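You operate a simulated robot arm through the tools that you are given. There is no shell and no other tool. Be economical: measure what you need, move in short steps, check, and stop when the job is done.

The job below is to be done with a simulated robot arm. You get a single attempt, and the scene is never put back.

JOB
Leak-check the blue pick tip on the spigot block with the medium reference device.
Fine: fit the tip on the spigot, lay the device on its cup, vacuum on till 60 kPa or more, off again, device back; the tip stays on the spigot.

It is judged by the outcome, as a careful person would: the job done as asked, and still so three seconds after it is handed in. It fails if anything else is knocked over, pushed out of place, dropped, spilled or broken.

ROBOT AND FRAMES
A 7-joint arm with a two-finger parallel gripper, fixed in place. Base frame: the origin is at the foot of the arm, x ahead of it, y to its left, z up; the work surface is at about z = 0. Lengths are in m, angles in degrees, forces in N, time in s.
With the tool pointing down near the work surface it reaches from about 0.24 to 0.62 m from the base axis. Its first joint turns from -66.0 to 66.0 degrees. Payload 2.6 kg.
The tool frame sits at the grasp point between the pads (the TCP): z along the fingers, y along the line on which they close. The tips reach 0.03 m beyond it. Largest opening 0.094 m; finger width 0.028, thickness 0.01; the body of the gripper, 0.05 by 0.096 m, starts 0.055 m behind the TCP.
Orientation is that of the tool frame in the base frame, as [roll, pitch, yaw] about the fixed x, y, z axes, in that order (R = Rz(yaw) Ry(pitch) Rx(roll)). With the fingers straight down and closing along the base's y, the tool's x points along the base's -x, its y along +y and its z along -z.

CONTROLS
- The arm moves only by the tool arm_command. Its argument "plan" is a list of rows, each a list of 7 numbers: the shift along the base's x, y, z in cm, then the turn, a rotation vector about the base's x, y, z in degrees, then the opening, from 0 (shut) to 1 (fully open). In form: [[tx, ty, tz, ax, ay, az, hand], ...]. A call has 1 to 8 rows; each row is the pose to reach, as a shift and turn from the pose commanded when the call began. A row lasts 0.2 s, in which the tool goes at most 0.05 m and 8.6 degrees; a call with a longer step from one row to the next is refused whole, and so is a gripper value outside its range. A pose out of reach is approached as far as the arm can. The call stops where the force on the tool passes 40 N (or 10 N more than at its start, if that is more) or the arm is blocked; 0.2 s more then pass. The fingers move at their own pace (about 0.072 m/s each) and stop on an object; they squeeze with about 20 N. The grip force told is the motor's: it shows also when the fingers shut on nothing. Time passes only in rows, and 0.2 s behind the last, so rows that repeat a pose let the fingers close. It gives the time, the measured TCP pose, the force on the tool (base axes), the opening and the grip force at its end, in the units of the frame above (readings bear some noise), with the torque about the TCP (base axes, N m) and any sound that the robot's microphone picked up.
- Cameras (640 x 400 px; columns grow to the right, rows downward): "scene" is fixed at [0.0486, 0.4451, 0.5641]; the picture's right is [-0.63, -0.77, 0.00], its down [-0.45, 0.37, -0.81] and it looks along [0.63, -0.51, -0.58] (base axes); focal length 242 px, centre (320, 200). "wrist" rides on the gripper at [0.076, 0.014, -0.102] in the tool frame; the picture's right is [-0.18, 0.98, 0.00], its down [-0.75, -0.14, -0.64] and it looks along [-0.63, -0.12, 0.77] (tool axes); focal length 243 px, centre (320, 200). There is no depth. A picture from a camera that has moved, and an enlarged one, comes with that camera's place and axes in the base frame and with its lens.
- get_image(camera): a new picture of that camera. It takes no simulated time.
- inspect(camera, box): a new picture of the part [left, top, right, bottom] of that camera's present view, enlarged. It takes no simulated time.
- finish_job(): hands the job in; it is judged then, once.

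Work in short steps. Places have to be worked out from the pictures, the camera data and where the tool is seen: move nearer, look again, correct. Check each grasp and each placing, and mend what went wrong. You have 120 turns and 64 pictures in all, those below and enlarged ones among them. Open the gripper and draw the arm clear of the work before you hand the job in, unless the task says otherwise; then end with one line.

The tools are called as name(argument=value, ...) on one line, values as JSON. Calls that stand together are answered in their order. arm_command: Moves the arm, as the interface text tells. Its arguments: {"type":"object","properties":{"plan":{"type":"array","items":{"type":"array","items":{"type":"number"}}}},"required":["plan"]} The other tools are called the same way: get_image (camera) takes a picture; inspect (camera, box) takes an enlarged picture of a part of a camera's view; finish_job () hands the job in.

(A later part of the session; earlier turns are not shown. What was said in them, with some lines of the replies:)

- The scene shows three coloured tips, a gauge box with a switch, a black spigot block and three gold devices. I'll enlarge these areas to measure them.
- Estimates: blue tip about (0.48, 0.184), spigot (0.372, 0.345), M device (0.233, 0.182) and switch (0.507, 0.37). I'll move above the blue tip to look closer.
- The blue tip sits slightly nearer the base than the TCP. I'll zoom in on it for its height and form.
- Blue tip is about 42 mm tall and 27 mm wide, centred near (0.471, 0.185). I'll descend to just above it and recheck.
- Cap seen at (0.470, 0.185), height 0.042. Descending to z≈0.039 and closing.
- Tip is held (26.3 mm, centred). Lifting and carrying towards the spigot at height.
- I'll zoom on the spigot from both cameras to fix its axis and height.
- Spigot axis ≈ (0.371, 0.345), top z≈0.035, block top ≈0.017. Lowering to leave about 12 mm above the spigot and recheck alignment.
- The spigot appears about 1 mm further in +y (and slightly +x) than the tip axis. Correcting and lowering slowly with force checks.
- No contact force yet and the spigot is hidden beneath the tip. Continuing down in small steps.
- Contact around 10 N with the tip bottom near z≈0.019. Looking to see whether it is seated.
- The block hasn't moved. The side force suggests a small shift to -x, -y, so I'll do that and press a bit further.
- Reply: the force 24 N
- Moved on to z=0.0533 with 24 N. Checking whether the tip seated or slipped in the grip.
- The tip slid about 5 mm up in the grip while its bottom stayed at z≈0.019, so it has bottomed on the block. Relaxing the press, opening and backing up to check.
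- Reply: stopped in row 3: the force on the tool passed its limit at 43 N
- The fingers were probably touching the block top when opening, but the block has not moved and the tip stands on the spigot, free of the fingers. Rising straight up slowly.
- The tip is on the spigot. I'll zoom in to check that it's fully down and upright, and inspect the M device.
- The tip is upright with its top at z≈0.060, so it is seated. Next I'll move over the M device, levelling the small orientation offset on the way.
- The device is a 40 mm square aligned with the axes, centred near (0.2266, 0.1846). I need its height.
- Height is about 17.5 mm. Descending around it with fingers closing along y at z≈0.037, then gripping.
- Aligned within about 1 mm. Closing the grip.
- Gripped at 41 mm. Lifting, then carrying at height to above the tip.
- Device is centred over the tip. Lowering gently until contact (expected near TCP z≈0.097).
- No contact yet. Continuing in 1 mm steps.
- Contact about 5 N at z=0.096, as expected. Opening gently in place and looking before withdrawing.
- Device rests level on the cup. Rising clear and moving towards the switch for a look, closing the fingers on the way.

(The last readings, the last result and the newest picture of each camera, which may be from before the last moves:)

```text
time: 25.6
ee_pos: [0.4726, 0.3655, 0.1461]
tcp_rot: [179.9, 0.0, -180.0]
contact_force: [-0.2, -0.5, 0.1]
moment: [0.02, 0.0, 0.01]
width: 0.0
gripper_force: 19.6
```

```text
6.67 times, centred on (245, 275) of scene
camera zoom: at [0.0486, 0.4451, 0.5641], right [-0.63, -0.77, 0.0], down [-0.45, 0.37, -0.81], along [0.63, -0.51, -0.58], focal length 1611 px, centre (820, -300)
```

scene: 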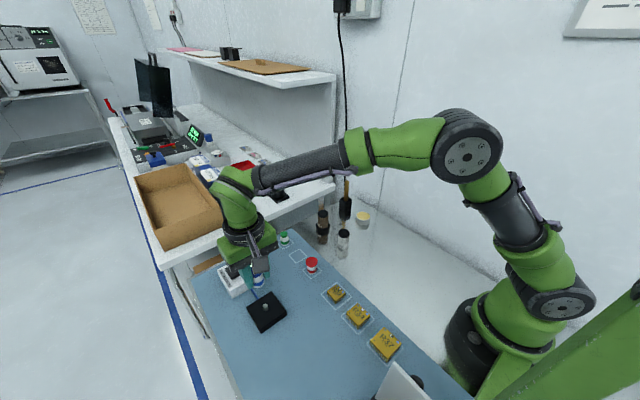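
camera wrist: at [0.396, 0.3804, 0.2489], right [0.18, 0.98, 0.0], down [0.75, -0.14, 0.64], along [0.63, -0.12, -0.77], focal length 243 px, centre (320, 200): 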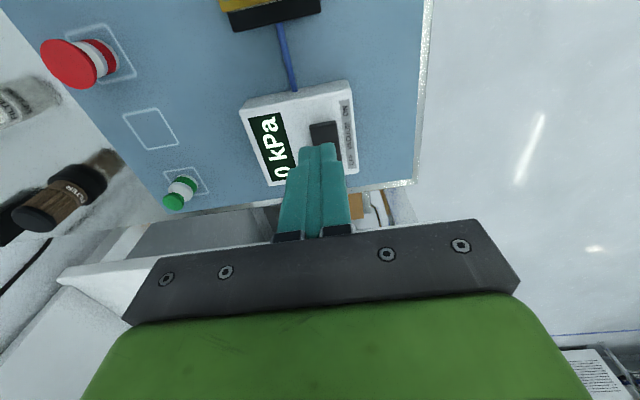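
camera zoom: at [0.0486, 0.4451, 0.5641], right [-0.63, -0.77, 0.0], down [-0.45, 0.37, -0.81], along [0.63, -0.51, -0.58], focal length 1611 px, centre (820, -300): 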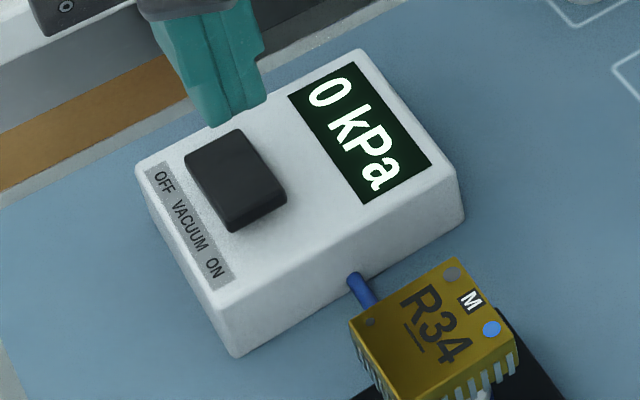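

The rocker's ON end (nearer the base) is raised; it's near x≈0.482–0.505, y≈0.367, top z≈0.047. I'll go above x≈0.487 and press gently.

arm_command(plan=[[1.5, 0.15, 0, 0, 0, 0, 0], [1.5, 0.15, -3, 0, 0, 0, 0], [1.5, 0.15, -5.5, 0, 0, 0, 0], [1.5, 0.15, -6.2, 0, 0, 0, 0], [1.5, 0.15, -6.2, 0, 0, 0, 0]])

inspect(camera="scene", box=[210, 245, 280, 305])

```text
time: 26.8
ee_pos: [0.4915, 0.371, 0.0849]
tcp_rot: [179.9, 0.0, 179.9]
contact_force: [0.1, 0.2, 0.4]
moment: [0.0, 0.02, 0.03]
width: 0.0
gripper_force: 19.9
out of reach, approached as far as the arm can: row 3, 4, 5
```

```text
6.67 times, centred on (245, 275) of scene
camera zoom: at [0.0486, 0.4451, 0.5641], right [-0.63, -0.77, 0.0], down [-0.45, 0.37, -0.81], along [0.63, -0.51, -0.58], focal length 1611 px, centre (820, -300)
```

zoom: 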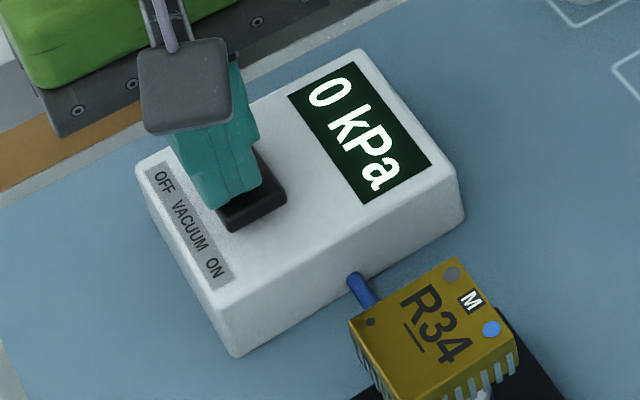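

Straight-down is at the reach limit here. I'll raise and tilt the tool 16° (tips outward in +x) to gain reach.

arm_command(plan=[[-0.3, -0.3, 2, 0, 0, 0, 0], [-0.3, -0.3, 3, 0, -8, 0, 0], [-0.3, -0.3, 3, 0, -16, 0, 0], [-0.3, -0.3, 3, 0, -16, 0, 0], [-0.3, -0.3, 3, 0, -16, 0, 0]])

```text
time: 28.0
ee_pos: [0.5229, 0.3955, 0.1224]
tcp_rot: [180.0, 16.0, 180.0]
contact_force: [-0.5, 0.0, 0.0]
moment: [0.01, 0.03, 0.01]
width: 0.0001
gripper_force: 19.8
out of reach, approached as far as the arm can: row 2, 3, 4, 5
```

Tilting outward worsens it (the arm drifted outward), so a wrist limit acts the other way. Undoing the tilt at height.

arm_command(plan=[[-0.5, -0.5, 1, 0, 8, 0, 0], [-1, -1, 1.5, 0, 16, 0, 0], [-1, -1, 1.5, 0, 16, 0, 0], [-1, -1, 1.5, 0, 16, 0, 0]])

```text
time: 29.0
ee_pos: [0.4838, 0.3736, 0.1339]
tcp_rot: [180.0, -0.1, 180.0]
contact_force: [0.5, -1.0, 0.1]
moment: [0.03, 0.0, 0.01]
width: 0.0
gripper_force: 19.7
out of reach, approached as far as the arm can: row 1, 2, 3, 4
```

arm_command(plan=[[-1, -1, 2, 0, 0, 0, 0], [-2, -1.5, 4, 0, 0, 0, 0], [-2, -1.5, 4, 0, 0, 0, 0]])

get_image(camera="scene")

```text
time: 29.8
ee_pos: [0.4737, 0.3685, 0.1773]
tcp_rot: [179.9, 0.0, -179.9]
contact_force: [-0.2, 0.7, 0.7]
moment: [-0.02, 0.0, 0.02]
width: 0.0002
gripper_force: 20.2
out of reach, approached as far as the arm can: row 1, 2, 3
```

```text
18 pictures are left
```

scene: 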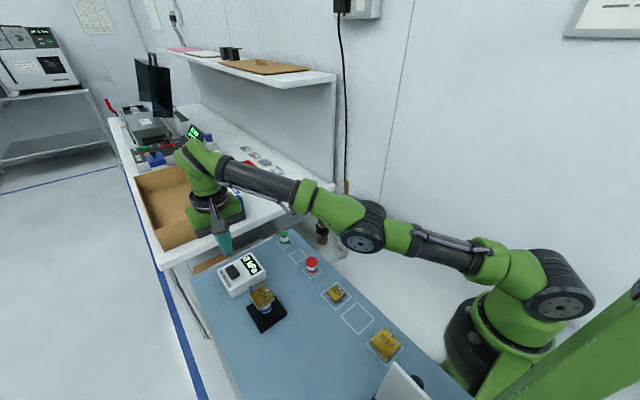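

The elbow has swung out and low, giving the odd limits. Drawing up and inward to recover a normal configuration.

arm_command(plan=[[-1, -1, 3, 0, 0, 0, 0], [-2, -2, 6, 0, 0, 0, 0], [-4, -4, 9, 0, 0, 0, 0], [-6, -6, 12, 0, 0, 0, 0], [-8, -9, 14, 0, 0, 0, 0], [-8, -12, 16, 0, 0, 0, 0], [-8, -15, 18, 0, 0, 0, 0], [-8, -15, 18, 0, 0, 0, 0]])

get_image(camera="scene")

```text
time: 31.6
ee_pos: [0.3951, 0.2183, 0.3545]
tcp_rot: [179.9, 0.1, -180.0]
contact_force: [0.3, -0.5, 0.0]
moment: [0.0, -0.02, 0.0]
width: 0.0002
gripper_force: 19.8
out of reach, approached as far as the arm can: row 1, 2, 3, 4, 5
```

```text
17 pictures are left
```

scene: 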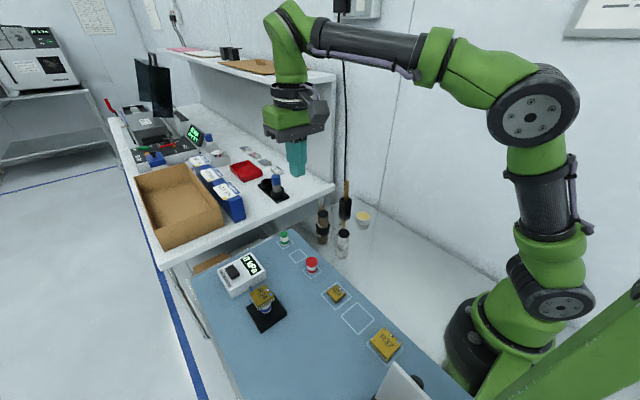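

Configuration is normal again; the earlier lock came from tilting when the arm was already stretched. This time I'll tilt first (20°, tips outward), then approach.

arm_command(plan=[[1, 2, -2, 0, -7, 0, 0], [2.5, 4.5, -5, 0, -14, 0, 0], [4, 7, -8.5, 0, -20, 0, 0], [5.5, 9.5, -12, 0, -20, 0, 0], [6.5, 11.2, -15.5, 0, -20, 0, 0], [6.5, 11.2, -15.5, 0, -20, 0, 0]])

```text
time: 33.0
ee_pos: [0.4596, 0.3282, 0.2011]
tcp_rot: [179.9, 20.1, -180.0]
contact_force: [-0.2, -0.3, -1.1]
moment: [0.04, 0.01, 0.01]
width: 0.0
gripper_force: 20.2
```

arm_command(plan=[[1, 1.5, -3, 0, 0, 0, 0], [2, 3, -6, 0, 0, 0, 0], [3, 4, -9, 0, 0, 0, 0], [3, 4, -10.5, 0, 0, 0, 0], [3, 4, -10.5, 0, 0, 0, 0]])

inspect(camera="scene", box=[200, 230, 300, 310])

```text
time: 34.2
ee_pos: [0.4897, 0.3685, 0.0959]
tcp_rot: [179.9, 20.0, -180.0]
contact_force: [0.8, 0.1, 0.4]
moment: [0.03, -0.02, -0.07]
width: 0.0001
gripper_force: 19.9
```

```text
5.00 times, centred on (250, 270) of scene
camera zoom: at [0.0486, 0.4451, 0.5641], right [-0.63, -0.77, 0.0], down [-0.45, 0.37, -0.81], along [0.63, -0.51, -0.58], focal length 1208 px, centre (670, -150)
```

zoom: 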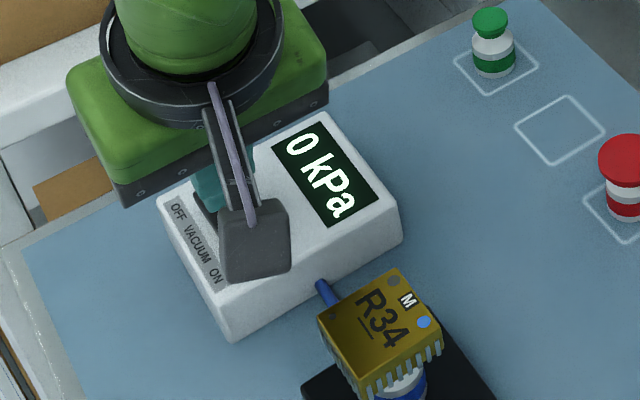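

Reach is fine now. Lowering onto the ON end in small steps.

arm_command(plan=[[0, 0, -0.6, 0, 0, 0, 0], [0, 0, -1.1, 0, 0, 0, 0], [0, 0, -1.5, 0, 0, 0, 0], [0, 0, -1.8, 0, 0, 0, 0], [0, 0, -1.8, 0, 0, 0, 0]])

inspect(camera="wrist", box=[230, 70, 390, 230])

```text
time: 35.4
ee_pos: [0.4897, 0.37, 0.0816]
tcp_rot: [179.7, 20.4, 180.0]
contact_force: [-14.5, -9.1, 32.8]
moment: [-0.29, 0.58, -0.06]
width: 0.0001
gripper_force: 19.8
```

```text
2.50 times, centred on (310, 150) of wrist
camera zoom: at [0.383, 0.3845, 0.1513], right [0.17, 0.98, 0.07], down [0.48, -0.15, 0.86], along [0.86, -0.12, -0.5], focal length 606 px, centre (345, 325)
```

zoom: 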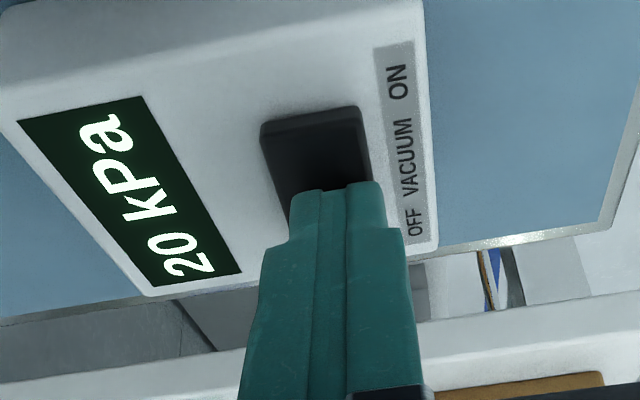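

The display reads 20 kPa: vacuum is on. Backing off and letting it build up.

arm_command(plan=[[0, 0, 1, 0, 0, 0, 0], [0, 0, 2, 0, 0, 0, 0], [0, 0, 3, 0, 0, 0, 0], [0, 0, 3, 0, 0, 0, 0], [0, 0, 3, 0, 0, 0, 0], [0, 0, 3, 0, 0, 0, 0], [0, 0, 3, 0, 0, 0, 0]])

inspect(camera="wrist", box=[230, 70, 390, 230])

```text
time: 37.0
ee_pos: [0.4885, 0.3688, 0.1079]
tcp_rot: [179.9, 19.9, -180.0]
contact_force: [0.0, 0.2, -1.1]
moment: [0.01, 0.01, 0.0]
width: 0.0
gripper_force: 20.0
```

```text
2.50 times, centred on (310, 150) of wrist
camera zoom: at [0.3827, 0.3837, 0.178], right [0.17, 0.98, 0.06], down [0.49, -0.14, 0.86], along [0.86, -0.12, -0.5], focal length 606 px, centre (345, 325)
```

zoom: 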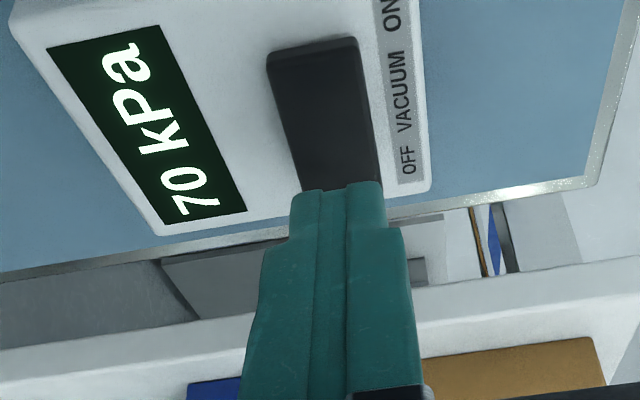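

70 kPa reached. Now the OFF end (far end, x≈0.518): raising slightly, tilting 12° more for reach and moving over it.

arm_command(plan=[[0, 0, 1, 0, -6, 0, 0], [0.8, 0, 1, 0, -12, 0, 0], [1.8, 0, 1, 0, -12, 0, 0], [2.7, 0, 0.5, 0, -12, 0, 0], [2.7, 0, 0, 0, -12, 0, 0], [2.7, 0, 0, 0, -12, 0, 0]])

inspect(camera="scene", box=[200, 230, 300, 330])

inspect(camera="wrist", box=[230, 50, 390, 230])

```text
time: 38.4
ee_pos: [0.516, 0.3694, 0.1079]
tcp_rot: [179.9, 31.9, -179.9]
contact_force: [-0.8, 0.8, -0.1]
moment: [-0.01, -0.01, -0.02]
width: 0.0
gripper_force: 20.0
```

```text
4.00 times, centred on (250, 280) of scene
camera zoom: at [0.0486, 0.4451, 0.5641], right [-0.63, -0.77, 0.0], down [-0.45, 0.37, -0.81], along [0.63, -0.51, -0.58], focal length 967 px, centre (600, -120)
```

zoom: 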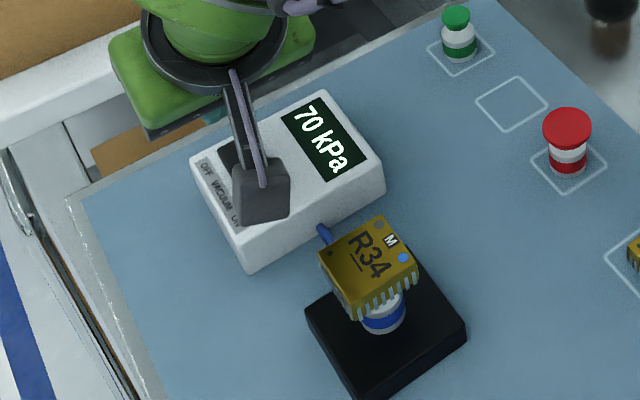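

```text
2.22 times, centred on (310, 140) of wrist
camera zoom: at [0.3977, 0.3837, 0.1541], right [0.16, 0.98, 0.1], down [0.3, -0.14, 0.94], along [0.94, -0.12, -0.32], focal length 539 px, centre (342, 333)
```

zoom: 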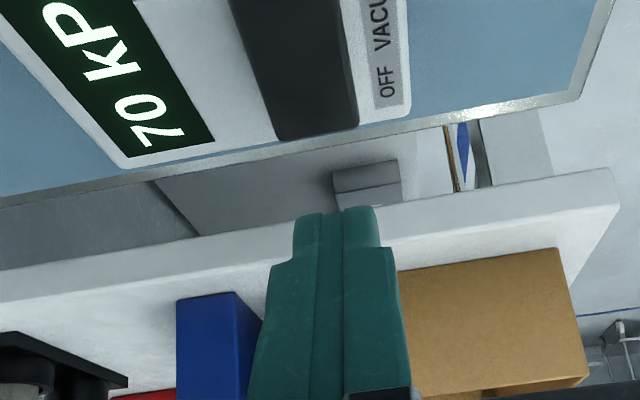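

The OFF end edge is near (0.530, 0.365). Aligning -3 mm in y and pressing down in small steps.

arm_command(plan=[[0.2, -0.3, -0.8, 0, 0, 0, 0], [0.2, -0.3, -1.6, 0, 0, 0, 0], [0.2, -0.3, -2.2, 0, 0, 0, 0], [0.2, -0.3, -2.6, 0, 0, 0, 0], [0.2, -0.3, -2.9, 0, 0, 0, 0]])

inspect(camera="wrist", box=[230, 50, 390, 230])

```text
time: 39.6
ee_pos: [0.5181, 0.3651, 0.0804]
tcp_rot: [179.9, 32.2, 179.8]
contact_force: [-0.8, -0.8, 5.9]
moment: [-0.04, -0.01, 0.01]
width: 0.0
gripper_force: 19.5
```

```text
2.22 times, centred on (310, 140) of wrist
camera zoom: at [0.3998, 0.3808, 0.1262], right [0.16, 0.98, 0.1], down [0.3, -0.14, 0.94], along [0.94, -0.12, -0.31], focal length 539 px, centre (342, 333)
```

zoom: 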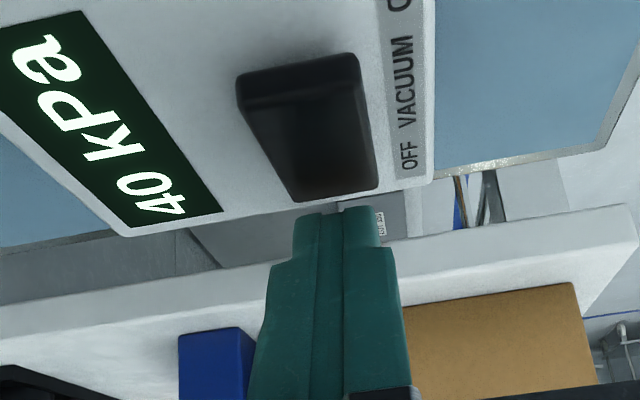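

The switch flipped: pressure is falling (40 kPa) and the ON end is raised again. Retreating up and untilting, and checking for 0 kPa.

arm_command(plan=[[-0.2, 0, 2, 0, 0, 0, 0], [-0.8, -0.2, 5, 0, 0, 0, 0], [-2, -1, 8, 0, 7, 0, 0], [-4, -2.5, 10, 0, 14, 0, 0], [-7, -4.5, 12, 0, 21, 0, 0], [-10, -6, 12, 0, 28, 0, 0], [-12.8, -7, 11, 0, 32, 0, 0], [-12.8, -7, 11, 0, 32, 0, 0.3]])

get_image(camera="scene")

inspect(camera="scene", box=[200, 230, 320, 340])

```text
time: 41.4
ee_pos: [0.3879, 0.2966, 0.1884]
tcp_rot: [179.9, 0.0, -179.9]
contact_force: [-0.6, 0.6, 0.2]
moment: [0.0, 0.02, -0.03]
width: 0.0281
gripper_force: 0.2
```

```text
10 pictures are left
```

scene: 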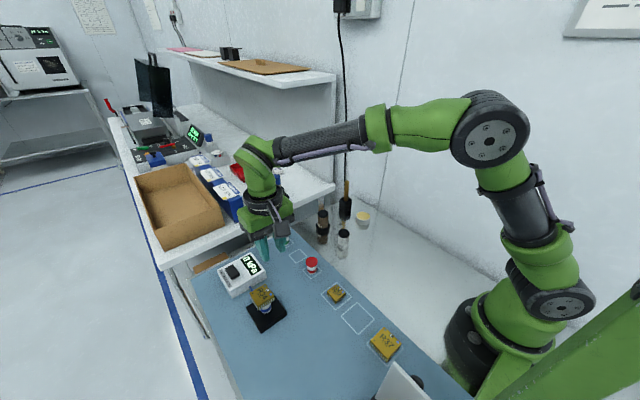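

```text
3.64 times, centred on (260, 285) of scene
camera zoom: at [0.0486, 0.445, 0.5641], right [-0.63, -0.77, 0.0], down [-0.45, 0.37, -0.81], along [0.63, -0.51, -0.58], focal length 879 px, centre (538, -109)
```

zoom: 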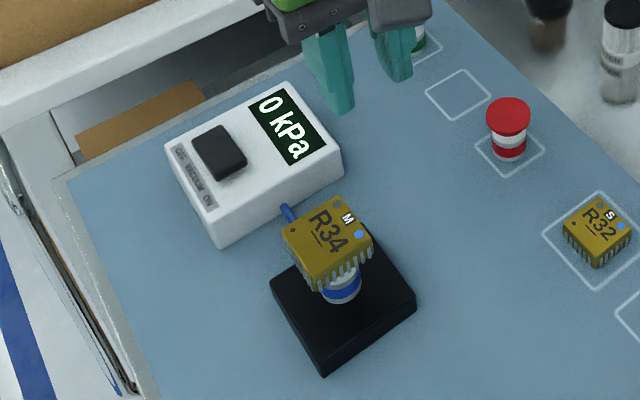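

0 kPa, device undisturbed. Returning over the device with fingers at 0.65, checking alignment just above.

arm_command(plan=[[-0.5, 1.5, 0, 0, 0, 0, 0.7], [-1.2, 3.5, -1, 0, 0, 0, 0.7], [-1.65, 4.95, -2, 0, 0, 0, 0.7], [-1.65, 4.95, -4.5, 0, 0, 0, 0.7], [-1.65, 4.95, -4.5, 0, 0, 0, 0.7]])

get_image(camera="wrist")

```text
time: 42.6
ee_pos: [0.372, 0.347, 0.1425]
tcp_rot: [180.0, 0.0, -180.0]
contact_force: [0.3, 0.4, -0.4]
moment: [-0.02, 0.05, -0.04]
width: 0.0658
gripper_force: 0.0
```

```text
8 pictures are left
camera wrist: at [0.2974, 0.3606, 0.2457], right [0.18, 0.98, 0.0], down [0.75, -0.14, 0.64], along [0.63, -0.12, -0.77], focal length 243 px, centre (320, 200)
```

wrist: 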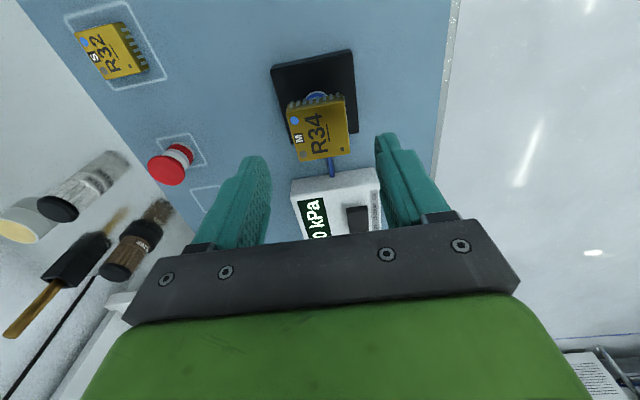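

Device centred at (0.371, 0.3465). Descending and gripping.

arm_command(plan=[[-0.1, 0, -2, 0, 0, 0, 0.7], [-0.1, 0, -3.8, 0, 0, 0, 0.7], [-0.1, 0, -4.6, 0, 0, 0, 0.7], [-0.1, 0, -4.6, 0, 0, 0, 0.55], [-0.1, 0, -4.6, 0, 0, 0, 0.4], [-0.1, 0, -4.6, 0, 0, 0, 0.3], [-0.1, 0, -4.6, 0, 0, 0, 0.3], [-0.1, 0, -4.6, 0, 0, 0, 0.3]])

```text
time: 44.4
ee_pos: [0.3724, 0.3461, 0.0983]
tcp_rot: [-179.9, 0.1, -180.0]
contact_force: [-0.4, -0.1, 0.4]
moment: [0.02, -0.02, -0.01]
width: 0.0412
gripper_force: 20.0
```

Gripped at 41 mm. Lifting slowly and checking that the tip stays on the spigot.

arm_command(plan=[[0, 0, 0.5, 0, 0, 0, 0.3], [0, 0, 1.5, 0, 0, 0, 0.3], [0, 0, 3.5, 0, 0, 0, 0.3], [0, 0, 5, 0, 0, 0, 0.3], [-3, -3.4, 5, 0, 0, 0, 0.3], [-3, -3.4, 5, 0, 0, 0, 0.3]])

inspect(camera="scene", box=[220, 240, 320, 340])

```text
time: 45.8
ee_pos: [0.343, 0.3106, 0.1487]
tcp_rot: [179.9, 0.0, 179.9]
contact_force: [0.3, -0.4, -0.4]
moment: [-0.03, 0.03, -0.03]
width: 0.0411
gripper_force: 20.1
```

```text
4.00 times, centred on (270, 290) of scene
camera zoom: at [0.0486, 0.445, 0.5641], right [-0.63, -0.77, 0.0], down [-0.45, 0.37, -0.81], along [0.63, -0.51, -0.58], focal length 967 px, centre (520, -160)
```

zoom: 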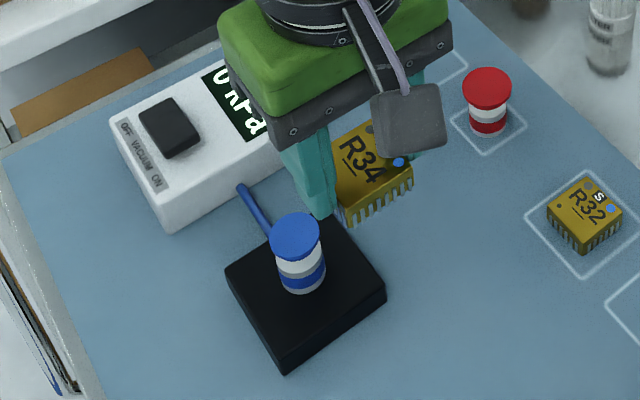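

Tip remains on the spigot. Carrying the device back over its outline.

arm_command(plan=[[-3, -3.2, 0, 0, 0, 0, 0.3], [-6, -6.4, 0, 0, 0, 0, 0.3], [-9, -9.6, -1, 0, 0, 0, 0.3], [-11.7, -12.7, -3, 0, 0, 0, 0.3], [-11.7, -12.7, -6, 0, 0, 0, 0.3], [-11.7, -12.7, -8.5, 0, 0, 0, 0.3], [-11.7, -12.7, -8.5, 0, 0, 0, 0.3]])

inspect(camera="wrist", box=[240, 80, 400, 220])

```text
time: 47.4
ee_pos: [0.2255, 0.1839, 0.0631]
tcp_rot: [179.9, 0.0, 180.0]
contact_force: [0.4, 0.8, 0.1]
moment: [0.01, -0.01, -0.02]
width: 0.0411
gripper_force: 20.3
```

```text
2.86 times, centred on (320, 150) of wrist
camera zoom: at [0.1502, 0.1986, 0.1648], right [0.18, 0.98, 0.0], down [0.75, -0.14, 0.64], along [0.63, -0.12, -0.77], focal length 693 px, centre (320, 343)
```

zoom: 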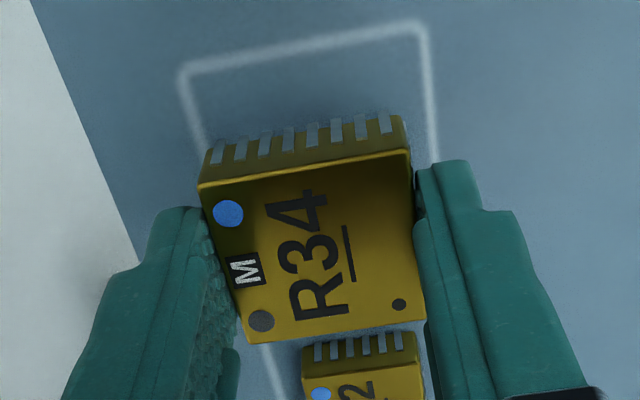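

Device is aligned with its outline (within ~1 mm). Lowering gently to contact.

arm_command(plan=[[0, 0.05, -1, 0, 0, 0, 0.3], [0, 0.05, -1.8, 0, 0, 0, 0.3], [0, 0.05, -2.2, 0, 0, 0, 0.3], [0, 0.05, -2.35, 0, 0, 0, 0.3], [0, 0.05, -2.35, 0, 0, 0, 0.3]])

arm_command(plan=[[0, 0, -0.1, 0, 0, 0, 0.3], [0, 0, -0.15, 0, 0, 0, 0.3]])

```text
time: 48.6
ee_pos: [0.2253, 0.185, 0.0398]
tcp_rot: [-179.9, 0.1, -179.9]
contact_force: [-0.6, 0.4, -0.2]
moment: [0.0, 0.0, 0.02]
width: 0.0412
gripper_force: 20.2
```

```text
time: 49.2
ee_pos: [0.2251, 0.1855, 0.0377]
tcp_rot: [-180.0, 0.0, 180.0]
contact_force: [0.4, 0.2, -0.5]
moment: [-0.02, 0.0, -0.02]
width: 0.0411
gripper_force: 19.7
```

arm_command(plan=[[0, 0, -0.05, 0, 0, 0, 0.3], [0, 0, -0.1, 0, 0, 0, 0.3], [0, 0, -0.1, 0, 0, 0, 0.3]])

```text
time: 50.0
ee_pos: [0.2259, 0.186, 0.0381]
tcp_rot: [180.0, 0.0, 179.9]
contact_force: [-3.0, -4.5, 11.8]
moment: [-0.14, 0.1, 0.0]
width: 0.0415
gripper_force: 20.3
```

Contact with the mat. Relaxing slightly, opening gently and rising.

arm_command(plan=[[0, 0, 0.1, 0, 0, 0, 0.3], [0, 0, 0.1, 0, 0, 0, 0.5], [0, 0, 0.1, 0, 0, 0, 0.7], [0, 0, 0.1, 0, 0, 0, 0.75], [0, 0, 3, 0, 0, 0, 0.75], [0, 0, 7, 0, 0, 0, 0.75], [0, 0, 11, 0, 0, 0, 0.75], [0, 0, 11, 0, 0, 0, 0.75]])

get_image(camera="wrist")

```text
time: 51.8
ee_pos: [0.2268, 0.1862, 0.147]
tcp_rot: [-180.0, 0.1, 179.9]
contact_force: [0.5, -1.0, -0.4]
moment: [-0.01, -0.04, -0.02]
width: 0.0703
gripper_force: 0.1
```

```text
5 pictures are left
camera wrist: at [0.1503, 0.1997, 0.2488], right [0.18, 0.98, 0.0], down [0.75, -0.14, 0.64], along [0.63, -0.12, -0.77], focal length 243 px, centre (320, 200)
```

wrist: 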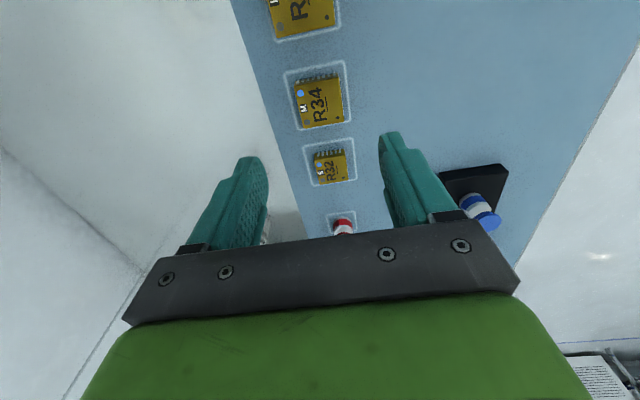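

The device is back in its outline. Drawing the arm clear, then a final overall check.

arm_command(plan=[[2, -2, 4, 0, 0, 0, 1], [5, -5, 8, 0, 0, 0, 1], [8, -7, 12, 0, 0, 0, 1], [11, -9, 16, 0, 0, 0, 1], [14, -11, 20, 0, 0, 0, 1], [16, -11.5, 23, 0, 0, 0, 1], [16, -11.5, 23, 0, 0, 0, 1]])

get_image(camera="scene")

inspect(camera="scene", box=[200, 230, 400, 360])

```text
refused: row 2 steps farther than a row can; nothing moved
```

```text
4 pictures are left
```

scene: 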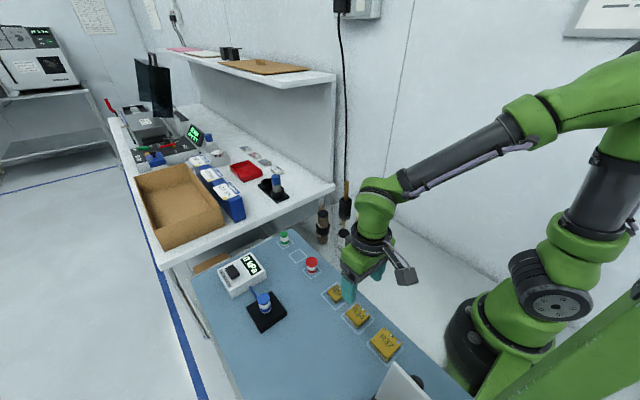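

```text
3.08 times, centred on (300, 295) of scene
camera zoom: at [0.0485, 0.445, 0.5641], right [-0.63, -0.77, 0.0], down [-0.45, 0.37, -0.81], along [0.63, -0.51, -0.58], focal length 744 px, centre (382, -92)
```

zoom: 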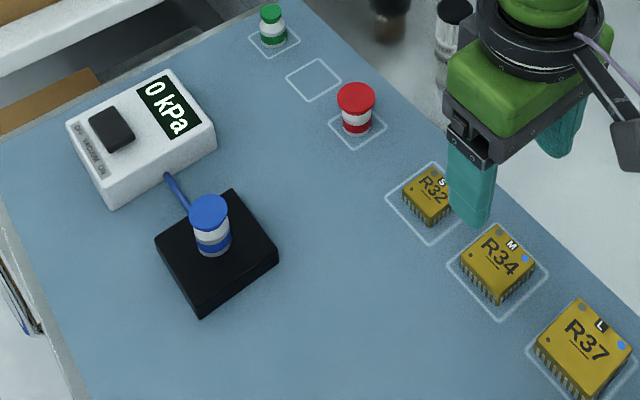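

That move was refused because one step was too long. Everything is in place; retreating upward with shorter steps.

arm_command(plan=[[0, 0, 4, 0, 0, 0, 0.75], [1, -1, 8, 0, 0, 0, 0.9], [3, -2.5, 12, 0, 0, 0, 1], [5, -4, 16, 0, 0, 0, 1], [7.5, -6, 19, 0, 0, 0, 1], [10, -8, 21, 0, 0, 0, 1], [13, -10, 23, 0, 0, 0, 1], [13, -10, 23, 0, 0, 0, 1]])

get_image(camera="scene")

```text
time: 53.6
ee_pos: [0.3567, 0.0857, 0.3768]
tcp_rot: [180.0, 0.0, -179.9]
contact_force: [0.1, 0.2, -0.1]
moment: [0.0, 0.0, 0.01]
width: 0.094
gripper_force: 0.1
```

```text
2 pictures are left
```

scene: 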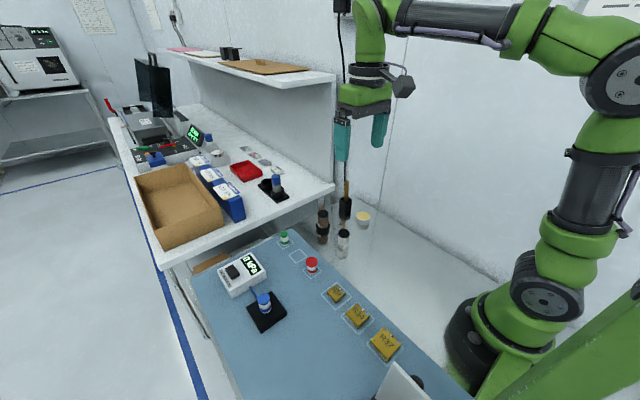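

All is in place: tip on the spigot, vacuum off at 0 kPa, device home, arm clear. Handing in.

finish_job()

```text
The job is handed in.
```

The leak check is done: the blue tip held 70 kPa with the medium device (R34) on its cup, the vacuum is off again at 0 kPa, R34 is back in its outline, and the tip is still on the spigot.
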